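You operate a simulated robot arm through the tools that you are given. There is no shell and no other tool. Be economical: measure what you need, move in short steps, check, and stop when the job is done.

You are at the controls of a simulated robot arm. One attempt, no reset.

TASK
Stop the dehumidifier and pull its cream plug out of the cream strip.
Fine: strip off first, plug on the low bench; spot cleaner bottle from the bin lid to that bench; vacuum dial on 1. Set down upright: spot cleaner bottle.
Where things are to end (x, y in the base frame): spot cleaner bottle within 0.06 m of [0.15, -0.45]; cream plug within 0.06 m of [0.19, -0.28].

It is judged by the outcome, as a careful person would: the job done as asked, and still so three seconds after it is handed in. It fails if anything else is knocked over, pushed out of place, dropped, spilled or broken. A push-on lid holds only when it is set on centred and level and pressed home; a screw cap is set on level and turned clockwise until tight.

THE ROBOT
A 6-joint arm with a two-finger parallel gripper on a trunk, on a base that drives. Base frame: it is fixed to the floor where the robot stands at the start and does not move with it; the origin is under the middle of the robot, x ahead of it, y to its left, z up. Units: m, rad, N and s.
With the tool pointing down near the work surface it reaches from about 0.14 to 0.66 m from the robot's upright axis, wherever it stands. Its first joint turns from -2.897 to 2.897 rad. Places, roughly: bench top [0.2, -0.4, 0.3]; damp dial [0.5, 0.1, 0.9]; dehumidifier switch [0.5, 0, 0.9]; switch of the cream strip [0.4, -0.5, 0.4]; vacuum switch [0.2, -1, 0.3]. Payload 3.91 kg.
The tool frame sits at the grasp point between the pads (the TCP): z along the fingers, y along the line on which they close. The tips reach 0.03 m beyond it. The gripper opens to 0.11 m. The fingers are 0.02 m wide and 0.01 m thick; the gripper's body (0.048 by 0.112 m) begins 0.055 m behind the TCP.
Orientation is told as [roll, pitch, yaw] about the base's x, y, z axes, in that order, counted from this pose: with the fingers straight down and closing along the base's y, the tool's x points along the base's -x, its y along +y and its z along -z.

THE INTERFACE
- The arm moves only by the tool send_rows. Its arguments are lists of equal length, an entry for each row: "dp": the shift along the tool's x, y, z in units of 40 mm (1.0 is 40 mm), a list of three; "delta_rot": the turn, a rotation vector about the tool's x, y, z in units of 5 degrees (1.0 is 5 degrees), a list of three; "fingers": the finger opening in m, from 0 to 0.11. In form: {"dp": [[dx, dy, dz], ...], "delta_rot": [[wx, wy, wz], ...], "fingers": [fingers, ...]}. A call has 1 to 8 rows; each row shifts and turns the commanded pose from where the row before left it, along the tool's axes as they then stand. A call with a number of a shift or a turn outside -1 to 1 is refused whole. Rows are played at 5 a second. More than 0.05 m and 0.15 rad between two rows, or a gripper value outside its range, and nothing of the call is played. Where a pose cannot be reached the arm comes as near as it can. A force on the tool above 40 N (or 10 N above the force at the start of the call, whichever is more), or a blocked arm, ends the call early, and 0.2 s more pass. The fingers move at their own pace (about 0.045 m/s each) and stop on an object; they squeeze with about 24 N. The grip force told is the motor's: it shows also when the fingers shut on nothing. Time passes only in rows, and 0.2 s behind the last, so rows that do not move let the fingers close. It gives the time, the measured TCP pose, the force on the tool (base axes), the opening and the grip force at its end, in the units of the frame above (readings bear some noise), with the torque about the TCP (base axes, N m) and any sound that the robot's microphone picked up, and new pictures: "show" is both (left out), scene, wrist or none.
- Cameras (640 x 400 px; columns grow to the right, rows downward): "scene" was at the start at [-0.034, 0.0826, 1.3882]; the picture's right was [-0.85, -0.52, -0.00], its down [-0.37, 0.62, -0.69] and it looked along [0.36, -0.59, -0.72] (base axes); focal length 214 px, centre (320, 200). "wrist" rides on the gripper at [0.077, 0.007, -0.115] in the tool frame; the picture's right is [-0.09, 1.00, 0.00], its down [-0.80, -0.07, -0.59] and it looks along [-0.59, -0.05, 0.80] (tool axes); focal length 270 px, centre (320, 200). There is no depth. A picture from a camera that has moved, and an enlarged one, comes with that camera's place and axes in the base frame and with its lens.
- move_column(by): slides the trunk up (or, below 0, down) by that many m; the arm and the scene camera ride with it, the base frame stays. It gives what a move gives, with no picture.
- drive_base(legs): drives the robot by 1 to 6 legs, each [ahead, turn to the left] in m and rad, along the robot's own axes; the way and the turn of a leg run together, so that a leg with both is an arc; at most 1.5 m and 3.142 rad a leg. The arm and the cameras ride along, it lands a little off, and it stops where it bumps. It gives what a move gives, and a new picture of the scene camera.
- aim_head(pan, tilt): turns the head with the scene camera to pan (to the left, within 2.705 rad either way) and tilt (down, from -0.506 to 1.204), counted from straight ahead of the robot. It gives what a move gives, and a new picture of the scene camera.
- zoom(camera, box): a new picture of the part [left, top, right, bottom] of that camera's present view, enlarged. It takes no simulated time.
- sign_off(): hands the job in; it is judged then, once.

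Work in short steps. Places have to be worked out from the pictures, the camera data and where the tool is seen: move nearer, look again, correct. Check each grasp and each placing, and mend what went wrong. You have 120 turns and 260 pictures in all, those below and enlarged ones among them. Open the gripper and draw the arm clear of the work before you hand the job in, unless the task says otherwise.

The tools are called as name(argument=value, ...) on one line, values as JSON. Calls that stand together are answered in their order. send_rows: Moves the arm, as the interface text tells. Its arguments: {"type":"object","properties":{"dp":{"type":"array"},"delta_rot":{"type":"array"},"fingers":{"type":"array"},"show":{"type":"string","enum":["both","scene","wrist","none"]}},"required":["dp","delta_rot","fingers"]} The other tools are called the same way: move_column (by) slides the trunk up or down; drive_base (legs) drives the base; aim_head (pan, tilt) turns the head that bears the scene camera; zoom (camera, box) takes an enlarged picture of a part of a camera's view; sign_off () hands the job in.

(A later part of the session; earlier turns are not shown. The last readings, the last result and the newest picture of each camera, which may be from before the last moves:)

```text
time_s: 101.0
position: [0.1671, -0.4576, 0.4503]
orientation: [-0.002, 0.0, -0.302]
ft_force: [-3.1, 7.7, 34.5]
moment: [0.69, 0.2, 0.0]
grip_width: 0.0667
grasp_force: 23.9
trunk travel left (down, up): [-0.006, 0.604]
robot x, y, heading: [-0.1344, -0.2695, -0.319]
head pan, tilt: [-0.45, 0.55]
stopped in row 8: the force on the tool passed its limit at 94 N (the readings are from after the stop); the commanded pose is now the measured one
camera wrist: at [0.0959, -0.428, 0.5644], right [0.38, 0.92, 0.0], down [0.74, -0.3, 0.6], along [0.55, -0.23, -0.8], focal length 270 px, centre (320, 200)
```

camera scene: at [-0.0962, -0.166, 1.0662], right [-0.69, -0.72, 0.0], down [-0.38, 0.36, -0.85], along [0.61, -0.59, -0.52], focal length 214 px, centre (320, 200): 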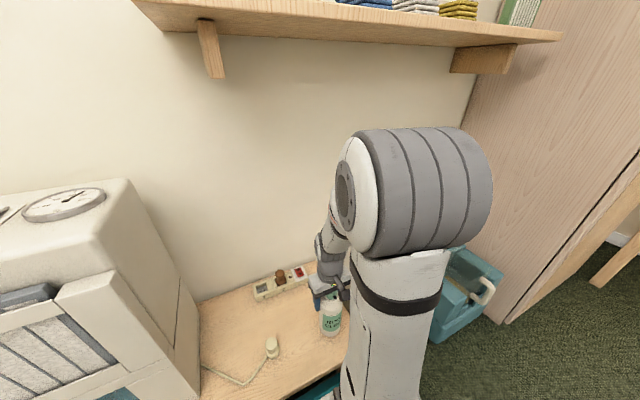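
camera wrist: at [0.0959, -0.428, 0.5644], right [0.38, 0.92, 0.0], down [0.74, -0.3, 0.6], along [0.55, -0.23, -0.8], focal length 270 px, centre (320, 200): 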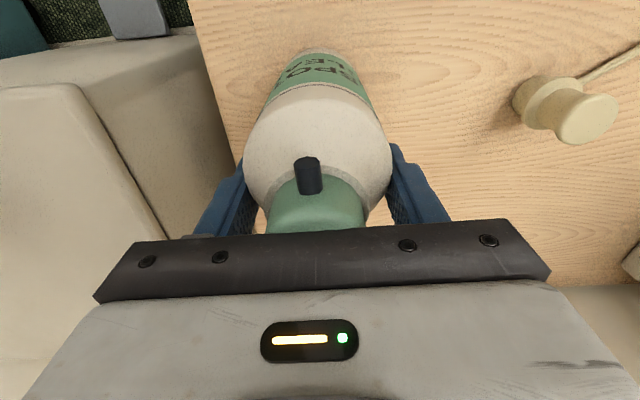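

It's on the bench at (0.167, −0.457). I ease off, then open.

send_rows(dp=[[0, 0, -0.08], [0, 0, 0], [0, 0, 0], [0, 0, 0], [0, 0, 0]], delta_rot=[[0, 0, 0], [0, 0, 0], [0, 0, 0], [0, 0, 0], [0, 0, 0]], fingers=[0.05, 0.07, 0.085, 0.1, 0.11], show="wrist")

```text
time_s: 102.2
position: [0.1674, -0.4571, 0.4538]
orientation: [-0.002, -0.001, -0.303]
ft_force: [-0.6, 0.6, 13.5]
moment: [0.01, 0.26, 0.01]
grip_width: 0.11
grasp_force: 0.1
trunk travel left (down, up): [-0.006, 0.604]
robot x, y, heading: [-0.1343, -0.2718, -0.314]
head pan, tilt: [-0.45, 0.55]
camera wrist: at [0.0962, -0.4285, 0.5666], right [0.38, 0.92, 0.0], down [0.74, -0.31, 0.6], along [0.55, -0.23, -0.8], focal length 270 px, centre (320, 200)
```

wrist: 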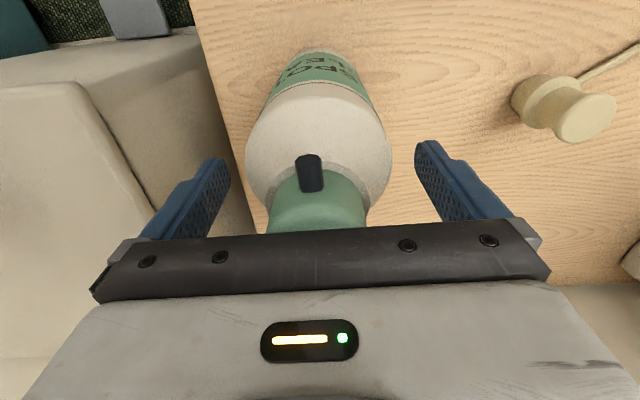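

Released; the bottle stands. I lift straight up, clear of it.

send_rows(dp=[[0, 0, -0.4], [0, 0, -0.8], [0, 0, -0.9], [0, 0, -0.9], [0, 0, -0.9], [0, 0, -0.6]], delta_rot=[[0, 0, 0], [0, 0, 0], [0, 0, 0], [0, 0, 0], [0, 0, 0], [0, 0, 0]], fingers=[0.11, 0.11, 0.11, 0.11, 0.11, 0.11])

zoom(camera="scene", box=[200, 220, 400, 380])

```text
time_s: 103.6
position: [0.1663, -0.4559, 0.632]
orientation: [-0.002, 0.0, -0.303]
ft_force: [-0.4, 0.0, 0.6]
moment: [0.02, 0.03, -0.01]
grip_width: 0.1099
grasp_force: 0.1
trunk travel left (down, up): [-0.006, 0.604]
robot x, y, heading: [-0.1356, -0.2716, -0.314]
head pan, tilt: [-0.45, 0.55]
camera scene: at [-0.0961, -0.166, 1.0662], right [-0.69, -0.72, 0.0], down [-0.38, 0.36, -0.85], along [0.61, -0.59, -0.52], focal length 214 px, centre (320, 200)
camera wrist: at [0.0951, -0.4276, 0.7461], right [0.38, 0.92, 0.0], down [0.74, -0.31, 0.59], along [0.55, -0.23, -0.8], focal length 270 px, centre (320, 200)
```

scene: 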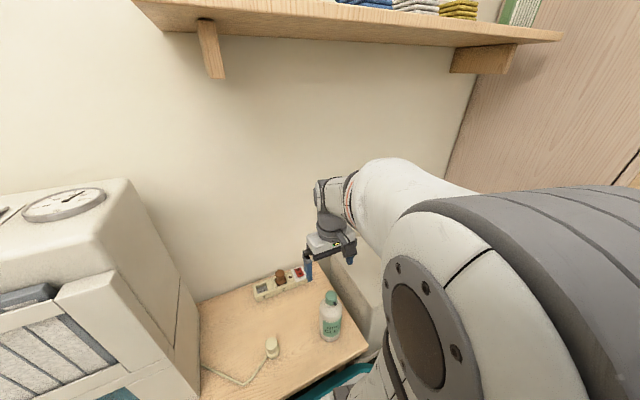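
wrist: 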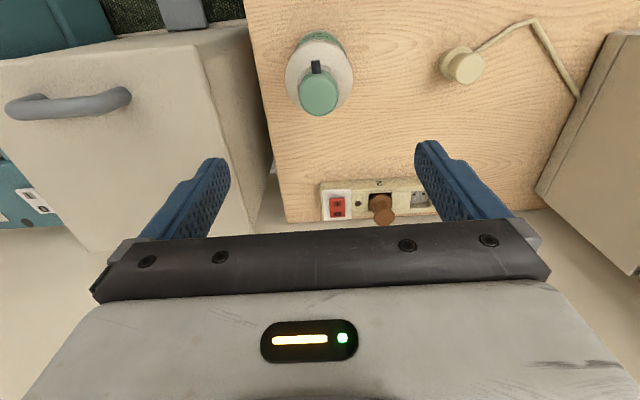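

```text
2.50 times, centred on (300, 300) of scene
camera zoom: at [-0.0961, -0.166, 1.0662], right [-0.69, -0.72, 0.0], down [-0.38, 0.36, -0.85], along [0.61, -0.59, -0.52], focal length 536 px, centre (370, -50)
```

zoom: 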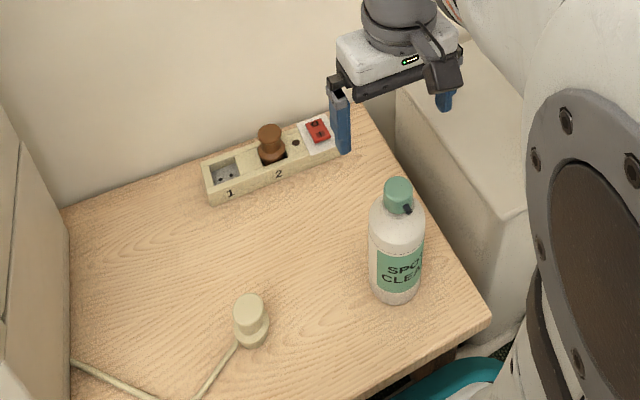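

Bottle and plug both stand in place. I back the robot off to plan the approach to the vacuum, and look toward it.

drive_base(legs=[[-0.3, 0]])

aim_head(pan=-0.8, tilt=0.55)

```text
time_s: 105.6
position: [-0.1186, -0.3643, 0.6317]
orientation: [-0.001, 0.002, -0.306]
ft_force: [0.3, -0.6, 0.2]
moment: [0.02, -0.01, 0.02]
grip_width: 0.11
grasp_force: 0.1
trunk travel left (down, up): [-0.006, 0.604]
robot x, y, heading: [-0.4224, -0.1768, -0.321]
head pan, tilt: [-0.45, 0.55]
camera scene: at [-0.38, -0.0729, 1.0662], right [-0.7, -0.72, 0.0], down [-0.38, 0.36, -0.85], along [0.61, -0.59, -0.52], focal length 214 px, centre (320, 200)
```

scene: 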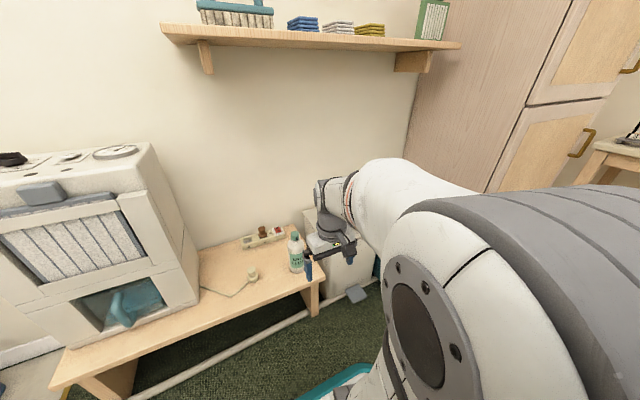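

```text
time_s: 106.4
position: [-0.1198, -0.3643, 0.632]
orientation: [-0.003, 0.0, -0.306]
ft_force: [0.1, -1.0, -0.2]
moment: [0.01, 0.0, 0.0]
grip_width: 0.1102
grasp_force: 0.0
trunk travel left (down, up): [-0.006, 0.604]
robot x, y, heading: [-0.4173, -0.175, -0.315]
head pan, tilt: [-0.799, 0.55]
camera scene: at [-0.4052, -0.0912, 1.0662], right [-0.9, -0.44, 0.0], down [-0.23, 0.47, -0.85], along [0.37, -0.77, -0.52], focal length 214 px, centre (320, 200)
```

scene: 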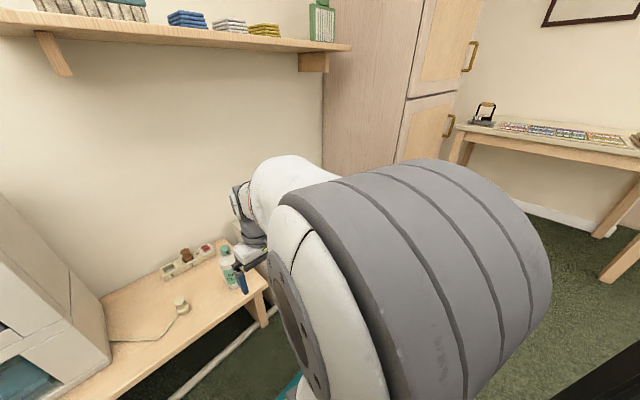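

The elbow hides the view. I turn right and drive parallel to the wall, well away from it.

drive_base(legs=[[0, -1.25], [0.45, 0]])

aim_head(pan=0.7, tilt=0.7)

```text
time_s: 112.2
position: [-0.495, -0.9755, 0.6317]
orientation: [-0.002, 0.0, -1.549]
ft_force: [-0.8, -0.2, 0.2]
moment: [-0.03, -0.01, 0.04]
grip_width: 0.1101
grasp_force: 0.0
trunk travel left (down, up): [-0.006, 0.604]
robot x, y, heading: [-0.4118, -0.6283, -1.573]
head pan, tilt: [-0.799, 0.55]
camera scene: at [-0.3254, -0.6168, 1.0662], right [-0.7, 0.72, 0.0], down [0.37, 0.36, -0.85], along [-0.61, -0.59, -0.52], focal length 214 px, centre (320, 200)
```

scene: 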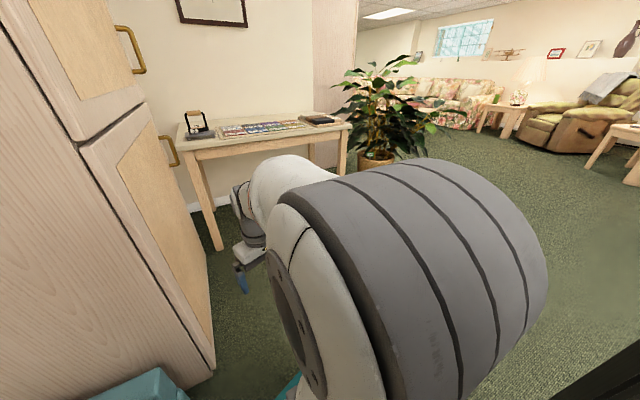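

```text
time_s: 113.8
position: [-0.4957, -0.9757, 0.6322]
orientation: [-0.001, 0.0, -1.547]
ft_force: [0.3, 0.0, -0.3]
moment: [0.04, 0.0, -0.04]
grip_width: 0.1102
grasp_force: 0.1
trunk travel left (down, up): [-0.006, 0.604]
robot x, y, heading: [-0.4156, -0.6326, -1.571]
head pan, tilt: [0.7, 0.7]
camera scene: at [-0.2064, -0.6192, 1.053], right [-0.77, -0.64, 0.0], down [-0.41, 0.49, -0.77], along [0.49, -0.59, -0.64], focal length 214 px, centre (320, 200)
```

scene: 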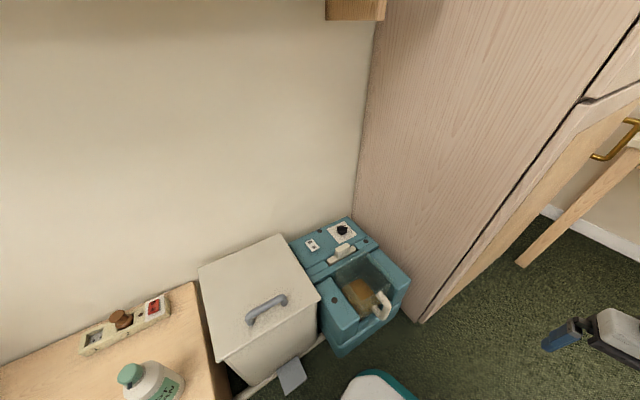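

I have the layout: dial at about (0.13, −1.18, 0.34), the cabinet side just right of it. I retract the arm so it clears the cabinet corner, then drive to about (−0.39, −0.84) facing the wall.

send_rows(dp=[[0.9, 0, 0], [0.9, 0, 0], [0.8, 0, 0]], delta_rot=[[0, 0, 0], [0, 0, 0], [0, 0, 0]], fingers=[0.06, 0.06, 0.06], show="none")

drive_base(legs=[[0.2, 0], [0, 1.26]])

```text
time_s: 114.8
position: [-0.5003, -0.8787, 0.6044]
orientation: [0.06, 0.123, -1.542]
ft_force: [-0.9, -0.1, -0.3]
moment: [0.03, -0.03, 0.02]
grip_width: 0.0599
grasp_force: 0.0
trunk travel left (down, up): [-0.006, 0.604]
robot x, y, heading: [-0.4125, -0.6297, -1.568]
head pan, tilt: [0.7, 0.7]
stopped in row 3: the arm was blocked; the commanded pose is now the measured one
```

```text
time_s: 116.0
position: [-0.4988, -0.9693, 0.6033]
orientation: [0.058, 0.126, -1.543]
ft_force: [-0.5, 0.4, -0.6]
moment: [-0.02, 0.01, -0.01]
grip_width: 0.06
grasp_force: 0.0
trunk travel left (down, up): [-0.006, 0.604]
robot x, y, heading: [-0.4104, -0.7257, -1.571]
head pan, tilt: [0.7, 0.7]
stopped in leg 1: the robot was blocked; the commanded pose is now the measured one
camera scene: at [-0.2048, -0.7141, 1.0526], right [-0.76, -0.64, 0.0], down [-0.42, 0.5, -0.76], along [0.49, -0.58, -0.65], focal length 214 px, centre (320, 200)
```

scene: 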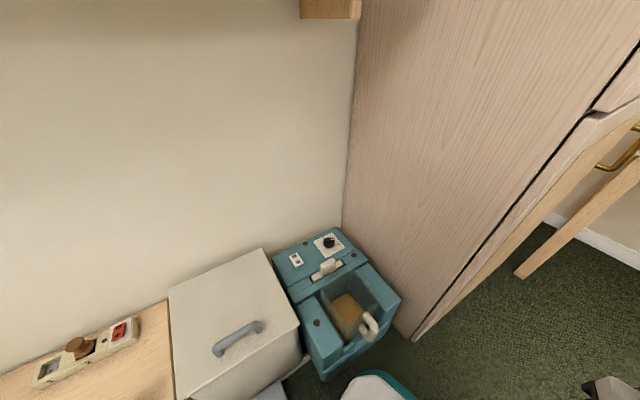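

Both the arm's retraction and the drive were stopped early. I look down in front of the base to see why.

aim_head(pan=0.4, tilt=1.15)

aim_head(pan=-0.5, tilt=0.8)

```text
time_s: 116.9
position: [-0.4975, -0.9696, 0.6047]
orientation: [0.057, 0.125, -1.542]
ft_force: [-0.3, -0.5, 0.6]
moment: [0.0, 0.02, 0.05]
grip_width: 0.0599
grasp_force: 0.0
trunk travel left (down, up): [-0.006, 0.604]
robot x, y, heading: [-0.4093, -0.7248, -1.574]
head pan, tilt: [0.4, 1.15]
camera scene: at [-0.2266, -0.7087, 1.0273], right [-0.87, -0.49, 0.0], down [-0.43, 0.75, -0.51], along [0.25, -0.44, -0.86], focal length 214 px, centre (320, 200)
```

scene: 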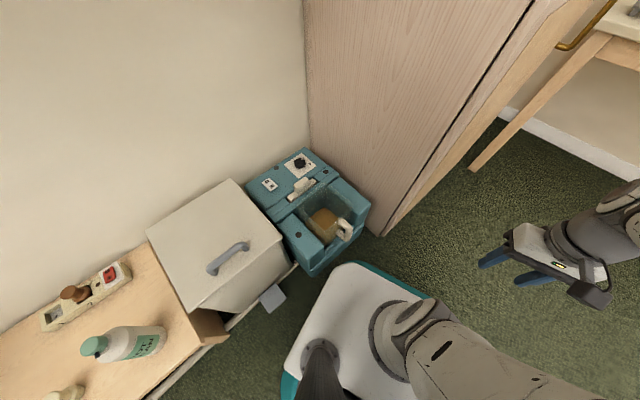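

```text
time_s: 118.1
position: [-0.4979, -0.9695, 0.6036]
orientation: [0.057, 0.126, -1.544]
ft_force: [0.4, -0.6, 0.0]
moment: [0.01, -0.01, 0.0]
grip_width: 0.0599
grasp_force: 0.0
trunk travel left (down, up): [-0.006, 0.604]
robot x, y, heading: [-0.4092, -0.7254, -1.572]
head pan, tilt: [-0.499, 0.799]
camera scene: at [-0.2986, -0.7209, 1.0448], right [-0.88, 0.48, 0.0], down [0.34, 0.63, -0.69], along [-0.33, -0.61, -0.72], focal length 214 px, centre (320, 200)
```

scene: 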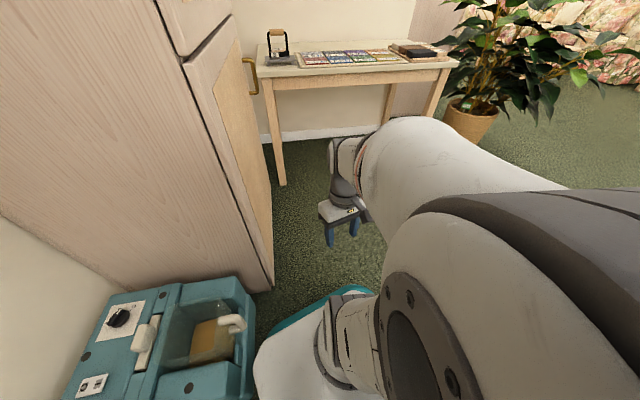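

The base's corner touches the vacuum's front. I back off, come around to a spot squarely in front of it, turn to face the wall and then move up.

drive_base(legs=[[-0.1, 0], [0, -0.505], [0.205, 0], [0, 1.766]])

aim_head(pan=-0.1, tilt=0.9)

```text
time_s: 126.2
position: [-0.3066, -0.9621, 0.6052]
orientation: [0.058, 0.119, -0.293]
ft_force: [-0.1, 0.8, 0.3]
moment: [0.03, -0.03, 0.0]
grip_width: 0.0603
grasp_force: 0.0
trunk travel left (down, up): [-0.006, 0.604]
robot x, y, heading: [-0.508, -0.788, -0.332]
head pan, tilt: [-0.499, 0.799]
camera scene: at [-0.4755, -0.6788, 1.0448], right [-0.74, -0.68, 0.0], down [-0.48, 0.53, -0.7], along [0.47, -0.51, -0.72], focal length 214 px, centre (320, 200)
```

scene: 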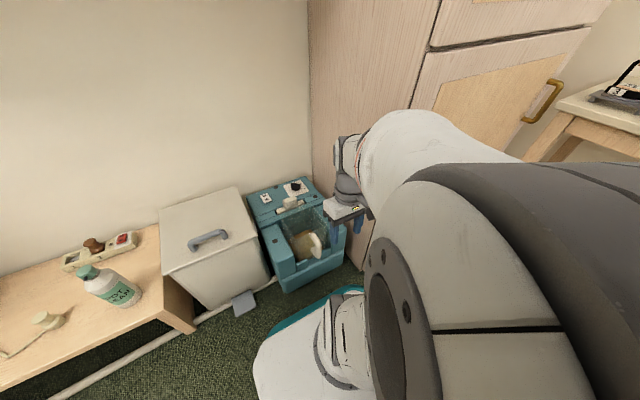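

```text
time_s: 127.0
position: [-0.3054, -0.9612, 0.6059]
orientation: [0.057, 0.118, -0.293]
ft_force: [-0.8, 0.2, 0.1]
moment: [-0.01, 0.01, -0.01]
grip_width: 0.0603
grasp_force: 0.0
trunk travel left (down, up): [-0.006, 0.604]
robot x, y, heading: [-0.5101, -0.7858, -0.333]
head pan, tilt: [-0.099, 0.901]
camera scene: at [-0.4616, -0.6519, 1.0372], right [-0.43, -0.9, 0.0], down [-0.71, 0.34, -0.62], along [0.56, -0.27, -0.78], focal length 214 px, centre (320, 200)
```

scene: 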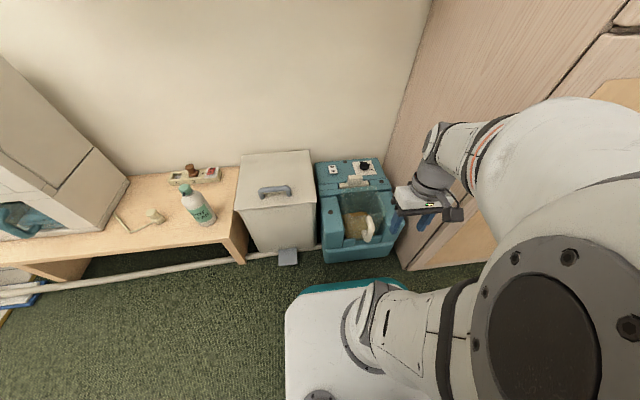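

Good overview. I advance 0.12 m toward the vacuum and check.

drive_base(legs=[[0.12, 0]])

```text
time_s: 128.3
position: [-0.2011, -0.9985, 0.6049]
orientation: [0.059, 0.119, -0.294]
ft_force: [0.5, 0.7, 0.2]
moment: [-0.02, 0.02, 0.04]
grip_width: 0.0599
grasp_force: 0.0
trunk travel left (down, up): [-0.006, 0.604]
robot x, y, heading: [-0.4006, -0.8225, -0.334]
head pan, tilt: [-0.099, 0.901]
stopped in leg 1: the robot was blocked; the commanded pose is now the measured one
camera scene: at [-0.3553, -0.688, 1.0371], right [-0.43, -0.9, 0.0], down [-0.71, 0.33, -0.62], along [0.56, -0.27, -0.78], focal length 214 px, centre (320, 200)
```

scene: 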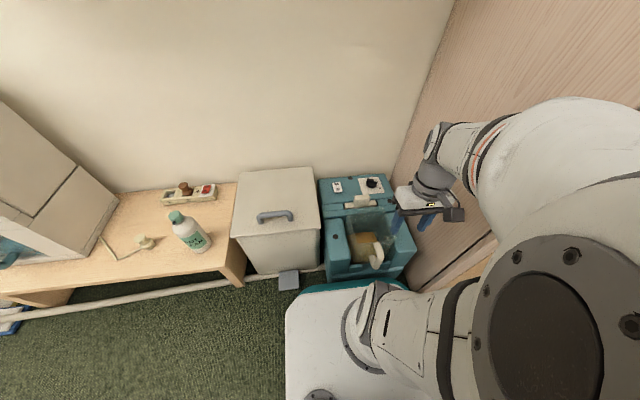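

I back off a touch, level the tool, and move toward the dial for a close view.

drive_base(legs=[[-0.012, 0]])

send_rows(dp=[[0, 0, 0], [0, 0, 0]], delta_rot=[[0.34, -0.68, 0], [0.34, -0.68, 0]], fingers=[0.06, 0.06], show="none")

send_rows(dp=[[-0.9, -0.15, 0], [-0.9, -0.15, 0], [-0.9, -0.15, 0], [-0.9, -0.15, 0], [-0.9, -0.15, 0], [-0.9, -0.15, 0]], delta_rot=[[0, 0, 0], [0, 0, 0], [0, 0, 0], [0, 0, 0], [0, 0, 0], [0, 0, 0]], fingers=[0.06, 0.06, 0.06, 0.06, 0.06, 0.06])

```text
time_s: 129.1
position: [-0.2114, -0.9942, 0.6041]
orientation: [0.059, 0.12, -0.293]
ft_force: [0.8, -0.6, -0.4]
moment: [0.01, -0.04, 0.04]
grip_width: 0.0599
grasp_force: 0.0
trunk travel left (down, up): [-0.006, 0.604]
robot x, y, heading: [-0.4102, -0.821, -0.332]
head pan, tilt: [-0.099, 0.901]
camera scene: at [-0.3668, -0.684, 1.037], right [-0.43, -0.9, 0.0], down [-0.71, 0.33, -0.62], along [0.56, -0.27, -0.78], focal length 214 px, centre (320, 200)
```

scene: 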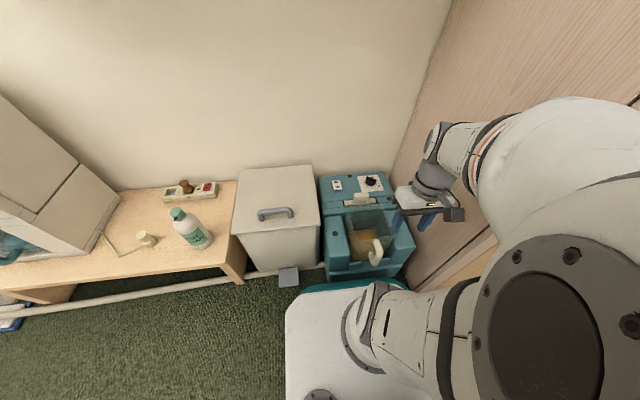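

```text
time_s: 129.7
position: [-0.2077, -0.9966, 0.5919]
orientation: [0.028, 0.051, -0.291]
ft_force: [0.5, 1.2, -0.3]
moment: [0.03, -0.01, -0.03]
grip_width: 0.0599
grasp_force: 0.1
trunk travel left (down, up): [-0.006, 0.604]
robot x, y, heading: [-0.4133, -0.8169, -0.33]
head pan, tilt: [-0.099, 0.901]
```

```text
time_s: 131.1
position: [-0.0158, -1.0917, 0.6027]
orientation: [-0.004, 0.001, -0.298]
ft_force: [0.2, -0.1, 0.5]
moment: [-0.01, 0.01, -0.02]
grip_width: 0.0601
grasp_force: 0.1
trunk travel left (down, up): [-0.006, 0.604]
robot x, y, heading: [-0.4116, -0.8187, -0.329]
head pan, tilt: [-0.099, 0.901]
camera scene: at [-0.3668, -0.683, 1.0369], right [-0.42, -0.91, 0.0], down [-0.71, 0.33, -0.62], along [0.56, -0.26, -0.78], focal length 214 px, centre (320, 200)
camera wrist: at [-0.0859, -1.0635, 0.7181], right [0.38, 0.93, 0.0], down [0.75, -0.3, 0.59], along [0.55, -0.22, -0.8], focal length 270 px, centre (320, 200)
```

scene: 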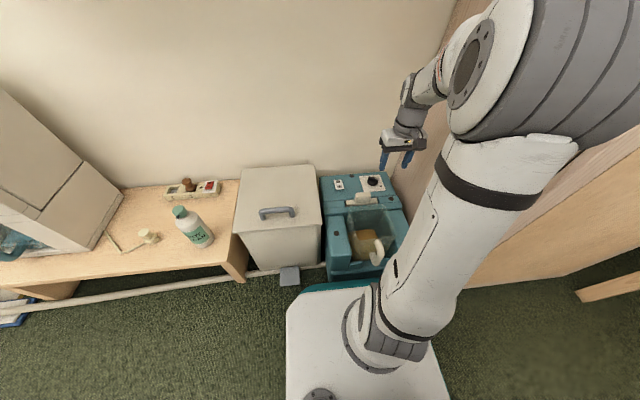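
wrist: 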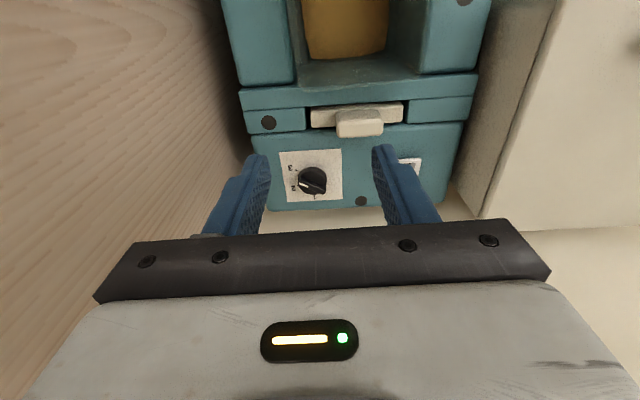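

I zoom in on the dial.

zoom(camera="wrist", box=[260, 130, 380, 220])

zoom(camera="scene", box=[320, 150, 420, 220])

```text
4.44 times, centred on (320, 175) of wrist
camera zoom: at [-0.0859, -1.0635, 0.7181], right [0.38, 0.93, 0.0], down [0.75, -0.3, 0.59], along [0.55, -0.22, -0.8], focal length 1201 px, centre (320, 311)
```

zoom: 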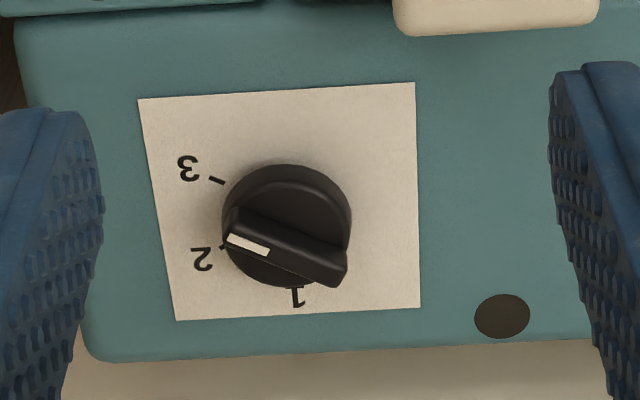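

```text
5.71 times, centred on (370, 185) of scene
camera zoom: at [-0.3668, -0.683, 1.0369], right [-0.42, -0.91, 0.0], down [-0.71, 0.33, -0.62], along [0.56, -0.26, -0.78], focal length 1226 px, centre (34, 286)
```

zoom: 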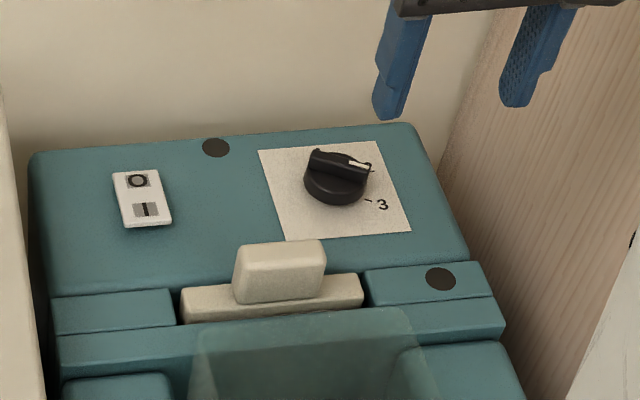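

The knob's bar points near "3" side; "1" is toward the wall, about 120° counter-clockwise. I'll grip the bar and turn it: first rotate the tool about −114° so the fingers straddle the bar.

send_rows(dp=[[0, 0, 0], [0, 0, 0], [0, 0, 0], [0, 0, 0], [0, 0, 0], [0, 0, 0], [0, 0, 0], [0, 0, 0]], delta_rot=[[0, 0, 1], [0, 0, 1], [0, 0, 1], [0, 0, 1], [0, 0, 1], [0, 0, 1], [0, 0, 1], [0, 0, 1]], fingers=[0.05, 0.05, 0.05, 0.05, 0.05, 0.05, 0.05, 0.05], show="none")

send_rows(dp=[[0, 0, 0], [0, 0, 0], [0, 0, 0], [0, 0, 0], [0, 0, 0], [0, 0, 0], [0, 0, 0], [0, 0, 0]], delta_rot=[[0, 0, 1], [0, 0, 1], [0, 0, 1], [0, 0, 1], [0, 0, 1], [0, 0, 1], [0, 0, 1], [0, 0, 1]], fingers=[0.05, 0.05, 0.05, 0.05, 0.05, 0.05, 0.05, 0.05])

```text
time_s: 132.9
position: [-0.0156, -1.0938, 0.6041]
orientation: [0.0, 0.0, -0.997]
ft_force: [0.2, -0.3, -0.6]
moment: [-0.03, 0.02, 0.03]
grip_width: 0.0504
grasp_force: 0.1
trunk travel left (down, up): [-0.006, 0.604]
robot x, y, heading: [-0.4108, -0.817, -0.329]
head pan, tilt: [-0.099, 0.901]
```

```text
time_s: 134.7
position: [-0.0164, -1.0919, 0.6042]
orientation: [-0.002, -0.002, -1.693]
ft_force: [0.6, 0.2, -0.4]
moment: [0.01, 0.0, 0.01]
grip_width: 0.05
grasp_force: 0.1
trunk travel left (down, up): [-0.006, 0.604]
robot x, y, heading: [-0.4106, -0.8201, -0.333]
head pan, tilt: [-0.099, 0.901]
camera scene: at [-0.3664, -0.6832, 1.0369], right [-0.42, -0.91, 0.0], down [-0.71, 0.33, -0.62], along [0.56, -0.26, -0.78], focal length 214 px, centre (320, 200)
camera wrist: at [0.0012, -1.0174, 0.7184], right [0.98, -0.21, 0.0], down [-0.17, -0.79, 0.6], along [-0.13, -0.58, -0.8], focal length 270 px, centre (320, 200)
```

scene: 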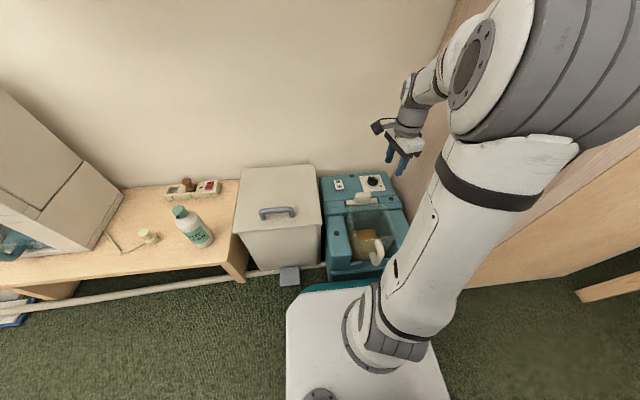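
wrist: 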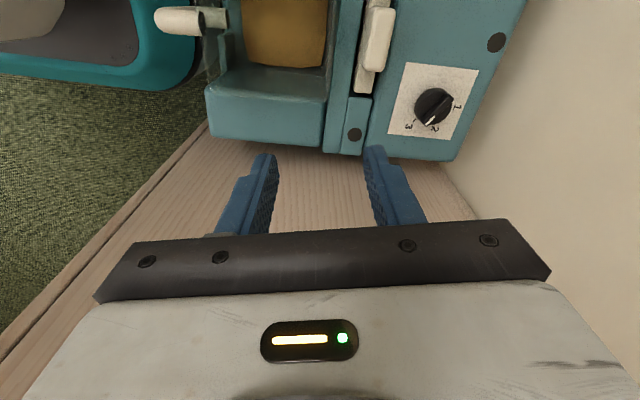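

This angle shows the dial well; I enlarge it.

zoom(camera="wrist", box=[380, 55, 500, 145])

```text
4.44 times, centred on (440, 100) of wrist
camera zoom: at [0.0012, -1.0174, 0.7184], right [0.98, -0.21, 0.0], down [-0.17, -0.79, 0.6], along [-0.13, -0.58, -0.8], focal length 1201 px, centre (-213, 644)
```

zoom: 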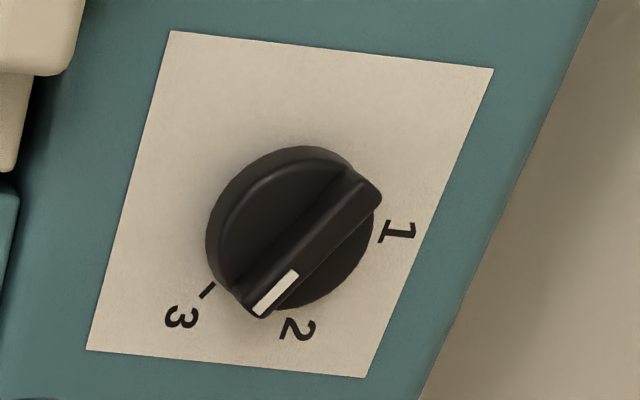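

The pointer is close to 3 (≈−117° from the wall normal), 1 is at about +2°. Axis at (0.127, −1.163). I move over it, finish the rotation, and lower partway.

send_rows(dp=[[-0.33, 0.94, 0], [-0.33, 0.94, 0], [-0.33, 0.94, 0], [-0.33, 0.94, 0], [0, 0, 0], [0, 0, 0], [0, 0, 0], [0, 0, 0]], delta_rot=[[0, 0, 0], [0, 0, 0], [0, 0, 0], [0, 0, 0], [0, 0, 0.925], [0, 0, 0.925], [0, 0, 0.925], [0, 0, 0.925]], fingers=[0.05, 0.05, 0.05, 0.05, 0.05, 0.05, 0.05, 0.05], show="none")

send_rows(dp=[[0, 0, 0], [0, 0, 0], [0, 0, 0], [0, 0, 0], [0, 0, 0.8], [0, 0, 0.8], [0, 0, 0.8], [0, 0, 0.6]], delta_rot=[[0, 0, 0.925], [0, 0, 0.925], [0, 0, 0.925], [0, 0, 0.925], [0, 0, 0], [0, 0, 0], [0, 0, 0], [0, 0, 0]], fingers=[0.05, 0.05, 0.05, 0.05, 0.05, 0.05, 0.05, 0.05])

zoom(camera="wrist", box=[240, 80, 400, 200])

zoom(camera="scene", box=[320, 120, 440, 210])

```text
time_s: 136.5
position: [0.128, -1.1628, 0.6046]
orientation: [0.001, -0.002, -2.014]
ft_force: [0.1, -0.7, 0.4]
moment: [-0.01, 0.01, -0.01]
grip_width: 0.05
grasp_force: 0.0
trunk travel left (down, up): [-0.006, 0.604]
robot x, y, heading: [-0.4097, -0.8201, -0.333]
head pan, tilt: [-0.099, 0.901]
```

```text
time_s: 138.3
position: [0.1261, -1.1628, 0.4842]
orientation: [0.0, -0.002, -2.335]
ft_force: [-1.0, 0.1, 0.7]
moment: [-0.03, -0.01, 0.0]
grip_width: 0.05
grasp_force: 0.0
trunk travel left (down, up): [-0.006, 0.604]
robot x, y, heading: [-0.4097, -0.8222, -0.325]
head pan, tilt: [-0.099, 0.901]
camera scene: at [-0.3665, -0.6832, 1.0369], right [-0.42, -0.91, 0.0], down [-0.71, 0.33, -0.62], along [0.56, -0.26, -0.78], focal length 214 px, centre (320, 200)
camera wrist: at [0.1865, -1.1131, 0.5977], right [0.66, -0.75, 0.0], down [-0.61, -0.53, 0.6], along [-0.45, -0.39, -0.8], focal length 270 px, centre (320, 200)
```

scene: 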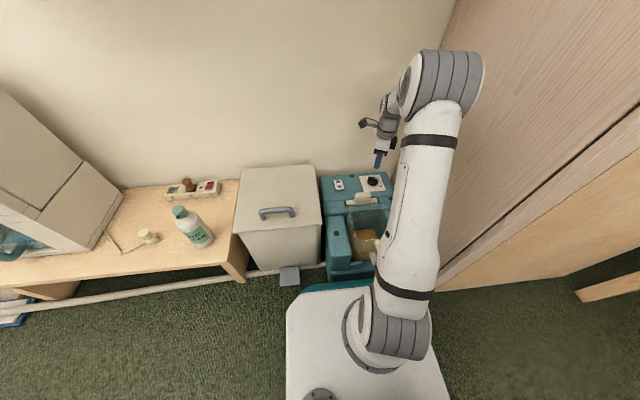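
wrist: 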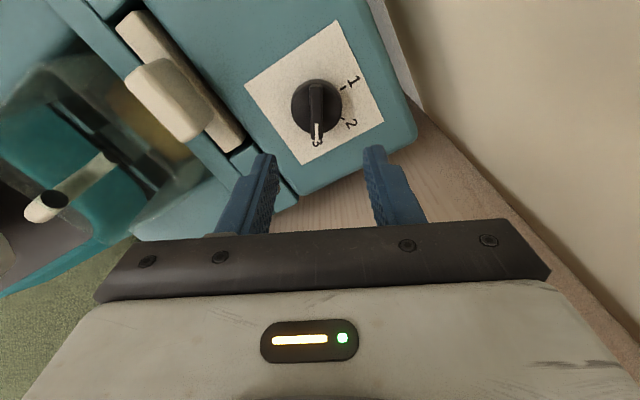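

```text
3.33 times, centred on (320, 140) of wrist
camera zoom: at [0.1865, -1.1131, 0.5977], right [0.66, -0.75, 0.0], down [-0.61, -0.53, 0.6], along [-0.45, -0.39, -0.8], focal length 901 px, centre (320, 400)
```

zoom: 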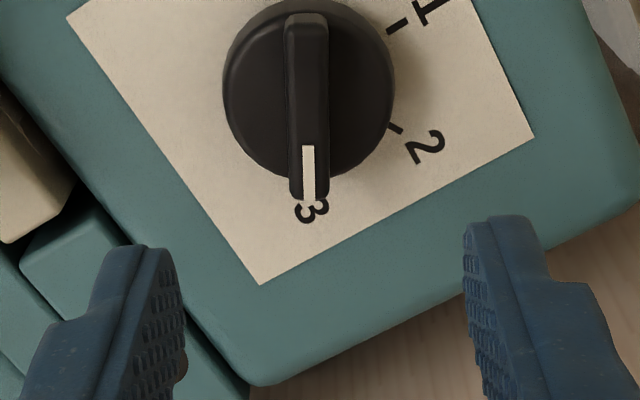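

```text
4.44 times, centred on (380, 165) of scene
camera zoom: at [-0.3665, -0.6832, 1.0369], right [-0.42, -0.91, 0.0], down [-0.71, 0.33, -0.62], along [0.56, -0.26, -0.78], focal length 953 px, centre (53, 356)
```

zoom: 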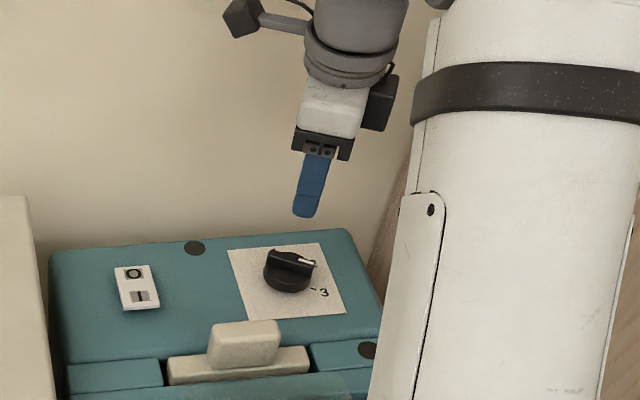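

The pointer is on 3, and the bar is lined up between the fingers. I narrow the opening and descend to straddle the bar.

send_rows(dp=[[0.08, 0, 0.9], [0, 0, 0.9], [0, 0, 0.3], [0, 0, 0.1], [0, 0, 0.1], [0, 0, 0]], delta_rot=[[0, 0, 0], [0, 0, 0], [0, 0, 0], [0, 0, 0], [0, 0, 0], [0, 0, 0]], fingers=[0.034, 0.034, 0.034, 0.034, 0.034, 0.034], show="wrist")

zoom(camera="wrist", box=[260, 120, 380, 220])

zoom(camera="scene", box=[340, 140, 420, 200])

```text
time_s: 139.7
position: [0.1295, -1.1615, 0.3915]
orientation: [0.0, 0.0, -2.338]
ft_force: [-0.7, 0.6, 0.4]
moment: [-0.04, 0.03, 0.0]
grip_width: 0.0342
grasp_force: 0.1
trunk travel left (down, up): [-0.006, 0.604]
robot x, y, heading: [-0.4113, -0.8213, -0.332]
head pan, tilt: [-0.099, 0.901]
camera wrist: at [0.1887, -1.1112, 0.5065], right [0.66, -0.75, 0.0], down [-0.61, -0.53, 0.6], along [-0.45, -0.39, -0.8], focal length 270 px, centre (320, 200)
```

wrist: 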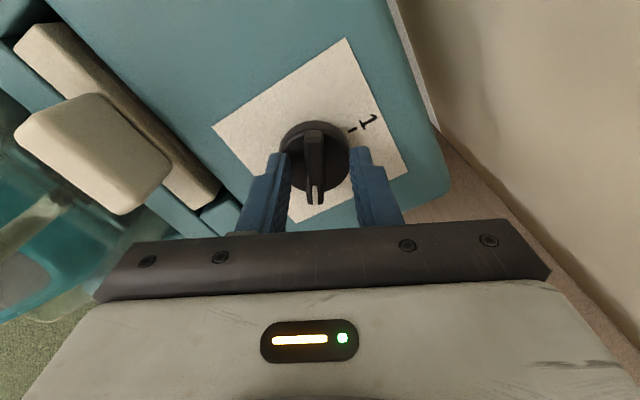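

```text
4.00 times, centred on (320, 170) of wrist
camera zoom: at [0.1887, -1.1112, 0.5065], right [0.66, -0.75, 0.0], down [-0.61, -0.53, 0.6], along [-0.45, -0.39, -0.8], focal length 1081 px, centre (320, 320)
```

zoom: 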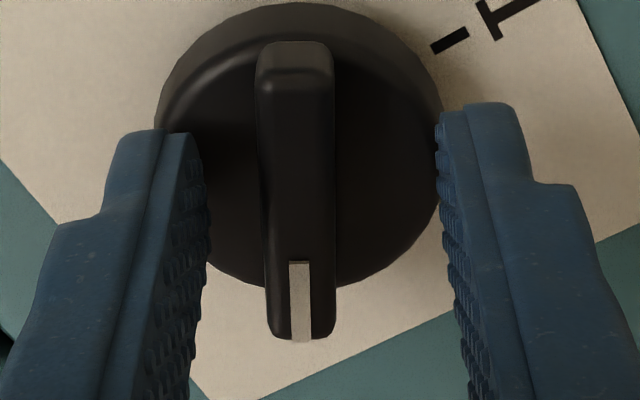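

```text
6.67 times, centred on (380, 170) of scene
camera zoom: at [-0.3663, -0.6833, 1.0369], right [-0.42, -0.91, 0.0], down [-0.71, 0.33, -0.62], along [0.56, -0.26, -0.78], focal length 1430 px, centre (-80, 400)
```

zoom: 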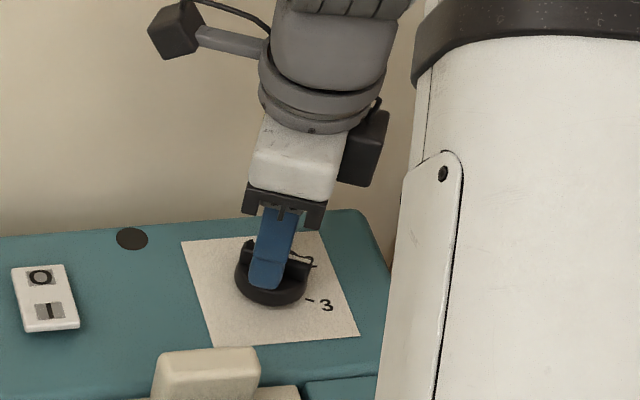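

I shift 3 mm to centre on the bar, then close.

send_rows(dp=[[0, -0.08, 0], [0, 0, 0], [0, 0, 0], [0, 0, 0]], delta_rot=[[0, 0, 0], [0, 0, 0], [0, 0, 0], [0, 0, 0]], fingers=[0.034, 0.02, 0.005, 0.005], show="wrist")

```text
time_s: 140.7
position: [0.127, -1.1588, 0.3923]
orientation: [-0.001, -0.002, -2.337]
ft_force: [-1.0, 1.3, 0.8]
moment: [-0.03, 0.02, -0.01]
grip_width: 0.0111
grasp_force: 23.8
trunk travel left (down, up): [-0.006, 0.604]
robot x, y, heading: [-0.414, -0.8179, -0.33]
head pan, tilt: [-0.099, 0.901]
camera wrist: at [0.1862, -1.1089, 0.5063], right [0.66, -0.75, 0.0], down [-0.61, -0.53, 0.6], along [-0.45, -0.39, -0.8], focal length 270 px, centre (320, 200)
```

wrist: 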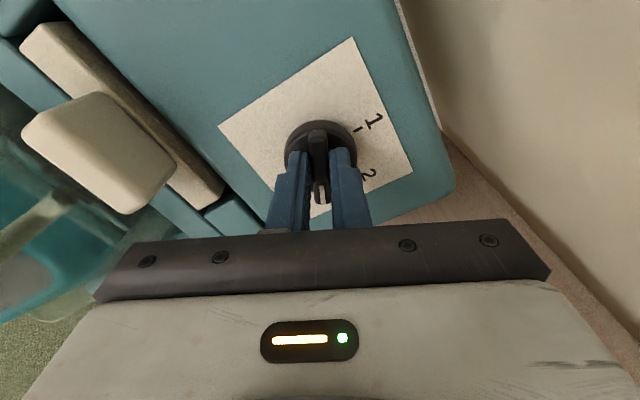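

The bar is gripped (11 mm). I begin turning counter-clockwise (toward 2, then 1), 40° first.

send_rows(dp=[[0, 0, 0], [0, 0, 0], [0, 0, 0], [0, 0, 0], [0, 0, 0], [0, 0, 0], [0, 0, 0], [0, 0, 0]], delta_rot=[[0, 0, -1], [0, 0, -1], [0, 0, -1], [0, 0, -1], [0, 0, -1], [0, 0, -1], [0, 0, -1], [0, 0, -1]], fingers=[0.005, 0.005, 0.005, 0.005, 0.005, 0.005, 0.005, 0.005], show="wrist")

zoom(camera="wrist", box=[260, 110, 380, 210])

```text
time_s: 142.5
position: [0.1247, -1.1576, 0.3919]
orientation: [-0.003, 0.0, -1.638]
ft_force: [-30.4, 6.9, 7.1]
moment: [0.54, 0.74, -0.09]
grip_width: 0.011
grasp_force: 24.0
trunk travel left (down, up): [-0.006, 0.604]
robot x, y, heading: [-0.4119, -0.8174, -0.331]
head pan, tilt: [-0.099, 0.901]
camera wrist: at [0.1383, -1.0828, 0.5065], right [0.99, -0.16, 0.0], down [-0.12, -0.79, 0.59], along [-0.1, -0.59, -0.8], focal length 270 px, centre (320, 200)
```

wrist: 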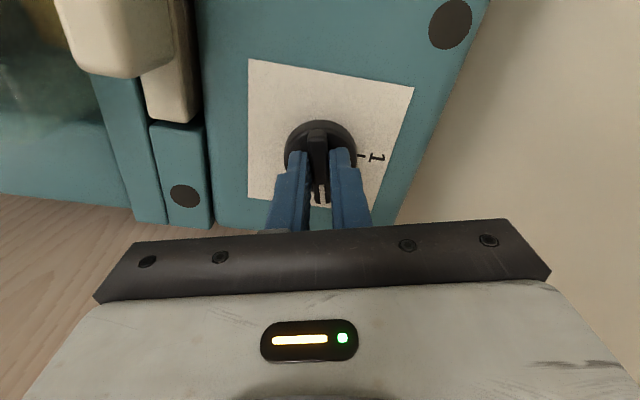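

```text
4.00 times, centred on (320, 160) of wrist
camera zoom: at [0.1383, -1.0828, 0.5065], right [0.99, -0.16, 0.0], down [-0.12, -0.79, 0.59], along [-0.1, -0.59, -0.8], focal length 1081 px, centre (320, 360)
```

zoom: 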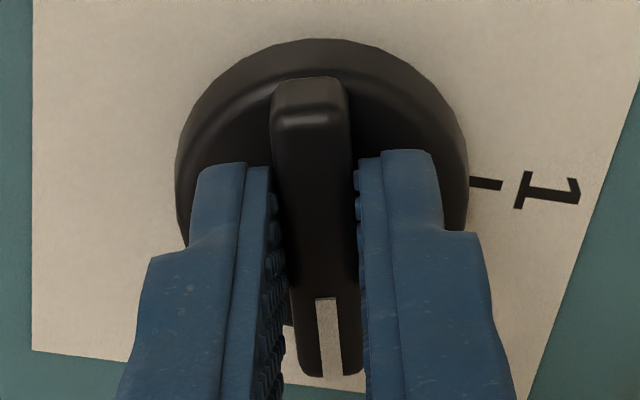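

It turned 40°. A side force built up from a slight pivot offset; I relieve it by a few mm and continue turning.

send_rows(dp=[[0, -0.08, 0], [0, 0, 0], [-0.02, 0, 0], [-0.02, 0, 0], [-0.02, 0, 0], [0, 0, 0], [0, 0, 0], [0, 0, 0]], delta_rot=[[0, 0, -1], [0, 0, -1], [0, 0, -1], [0, 0, -1], [0, 0, -1], [0, 0, -1], [0, 0, -1], [0, 0, -1]], fingers=[0.005, 0.005, 0.005, 0.005, 0.005, 0.005, 0.005, 0.005], show="none")

zoom(camera="wrist", box=[240, 90, 400, 220])

```text
time_s: 144.3
position: [0.1234, -1.16, 0.3916]
orientation: [0.0, 0.0, -0.941]
ft_force: [-17.5, 9.4, -0.3]
moment: [0.29, 0.41, -0.04]
grip_width: 0.011
grasp_force: 24.1
trunk travel left (down, up): [-0.006, 0.604]
robot x, y, heading: [-0.4123, -0.8178, -0.328]
head pan, tilt: [-0.099, 0.901]
```

```text
3.08 times, centred on (320, 155) of wrist
camera zoom: at [0.0846, -1.0951, 0.5063], right [0.86, 0.52, 0.0], down [0.42, -0.69, 0.59], along [0.31, -0.51, -0.8], focal length 832 px, centre (320, 338)
```

zoom: 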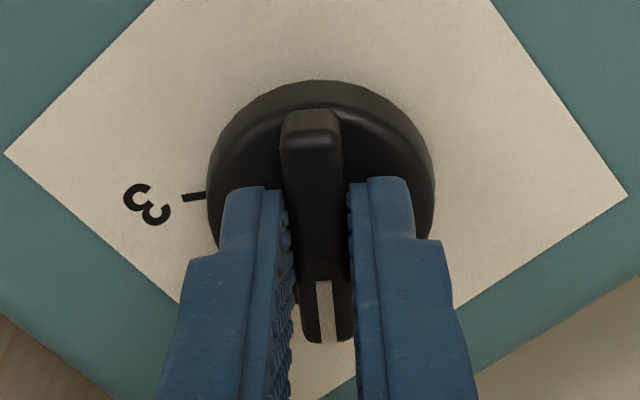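

80° done, and it follows. I turn the last 40° toward 1.

send_rows(dp=[[0.05, -0.03, 0], [0, 0, 0], [0, 0, 0], [0, 0, 0], [0, 0, 0], [0, 0, 0], [0, 0, 0], [0, 0, 0]], delta_rot=[[0, 0, -1], [0, 0, -1], [0, 0, -1], [0, 0, -1], [0, 0, -1], [0, 0, -1], [0, 0, -1], [0, 0, -1]], fingers=[0.005, 0.005, 0.005, 0.005, 0.005, 0.005, 0.005, 0.005], show="none")

zoom(camera="wrist", box=[240, 90, 400, 220])

```text
time_s: 146.1
position: [0.1219, -1.1611, 0.3924]
orientation: [-0.002, 0.0, -0.242]
ft_force: [10.7, -22.6, 0.0]
moment: [-0.36, -0.4, -0.46]
grip_width: 0.0119
grasp_force: 24.3
trunk travel left (down, up): [-0.006, 0.604]
robot x, y, heading: [-0.414, -0.8209, -0.33]
head pan, tilt: [-0.099, 0.901]
```

```text
3.08 times, centred on (320, 155) of wrist
camera zoom: at [0.0503, -1.1365, 0.5064], right [0.32, 0.95, 0.0], down [0.76, -0.26, 0.6], along [0.56, -0.19, -0.8], focal length 832 px, centre (320, 338)
```

zoom: 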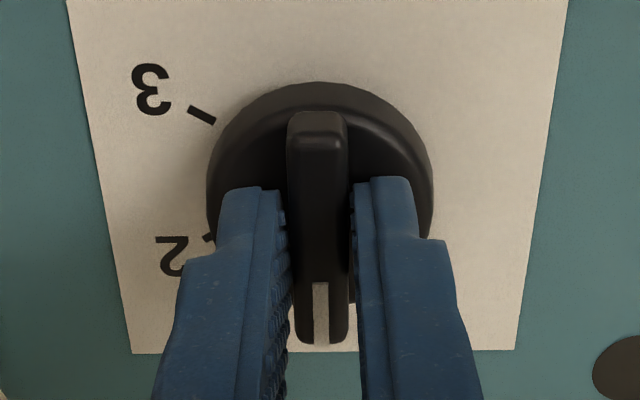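

A resisting torque shows the end stop at 1 seems reached. I open the fingers, lift, and look.

send_rows(dp=[[0, 0, 0], [0, 0, 0], [0, 0, -0.6], [0, 0, -0.9], [0, 0, -0.9]], delta_rot=[[0, 0, 0], [0, 0, 0], [0, 0, 0], [0, 0, 0], [0, 0, 0]], fingers=[0.03, 0.045, 0.06, 0.07, 0.09], show="wrist")

zoom(camera="wrist", box=[250, 80, 390, 190])

zoom(camera="scene", box=[320, 140, 420, 210])

```text
time_s: 147.3
position: [0.1226, -1.1606, 0.4893]
orientation: [-0.001, 0.002, -0.243]
ft_force: [0.6, -0.1, -0.4]
moment: [0.01, 0.02, 0.01]
grip_width: 0.0899
grasp_force: 0.1
trunk travel left (down, up): [-0.006, 0.604]
robot x, y, heading: [-0.4175, -0.8189, -0.331]
head pan, tilt: [-0.099, 0.901]
camera wrist: at [0.0505, -1.1361, 0.6035], right [0.33, 0.95, 0.0], down [0.76, -0.26, 0.59], along [0.56, -0.19, -0.81], focal length 270 px, centre (320, 200)
```

wrist: 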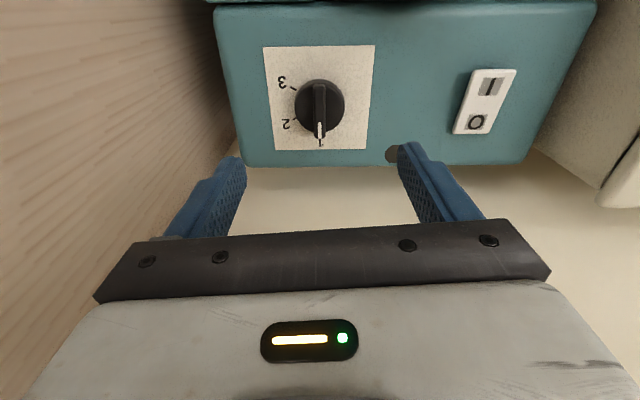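

```text
3.64 times, centred on (320, 135) of wrist
camera zoom: at [0.0505, -1.1361, 0.6035], right [0.33, 0.95, 0.0], down [0.76, -0.26, 0.59], along [0.56, -0.19, -0.81], focal length 983 px, centre (320, 436)
```

zoom: 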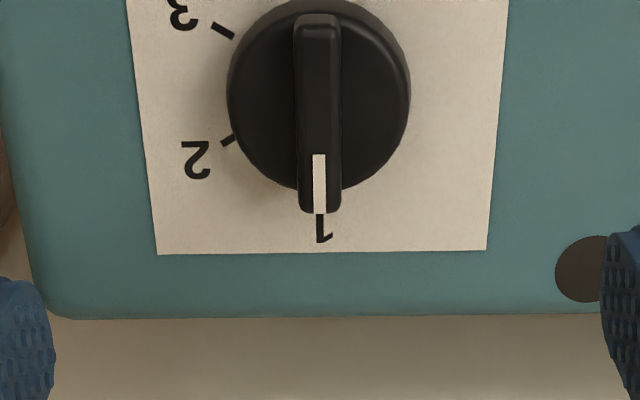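

```text
5.71 times, centred on (370, 175) of scene
camera zoom: at [-0.3661, -0.6834, 1.0368], right [-0.42, -0.91, 0.0], down [-0.71, 0.33, -0.62], along [0.56, -0.26, -0.78], focal length 1226 px, centre (34, 343)
```

zoom: 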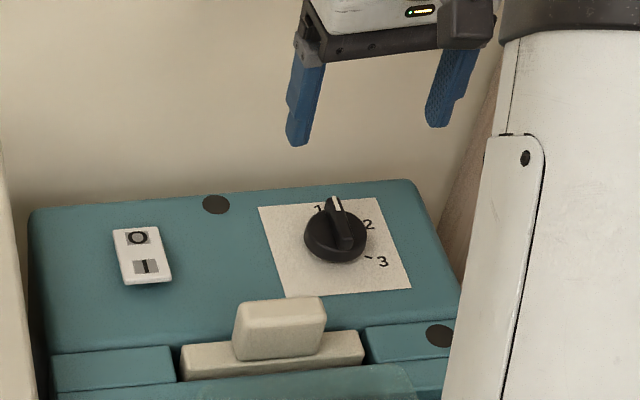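

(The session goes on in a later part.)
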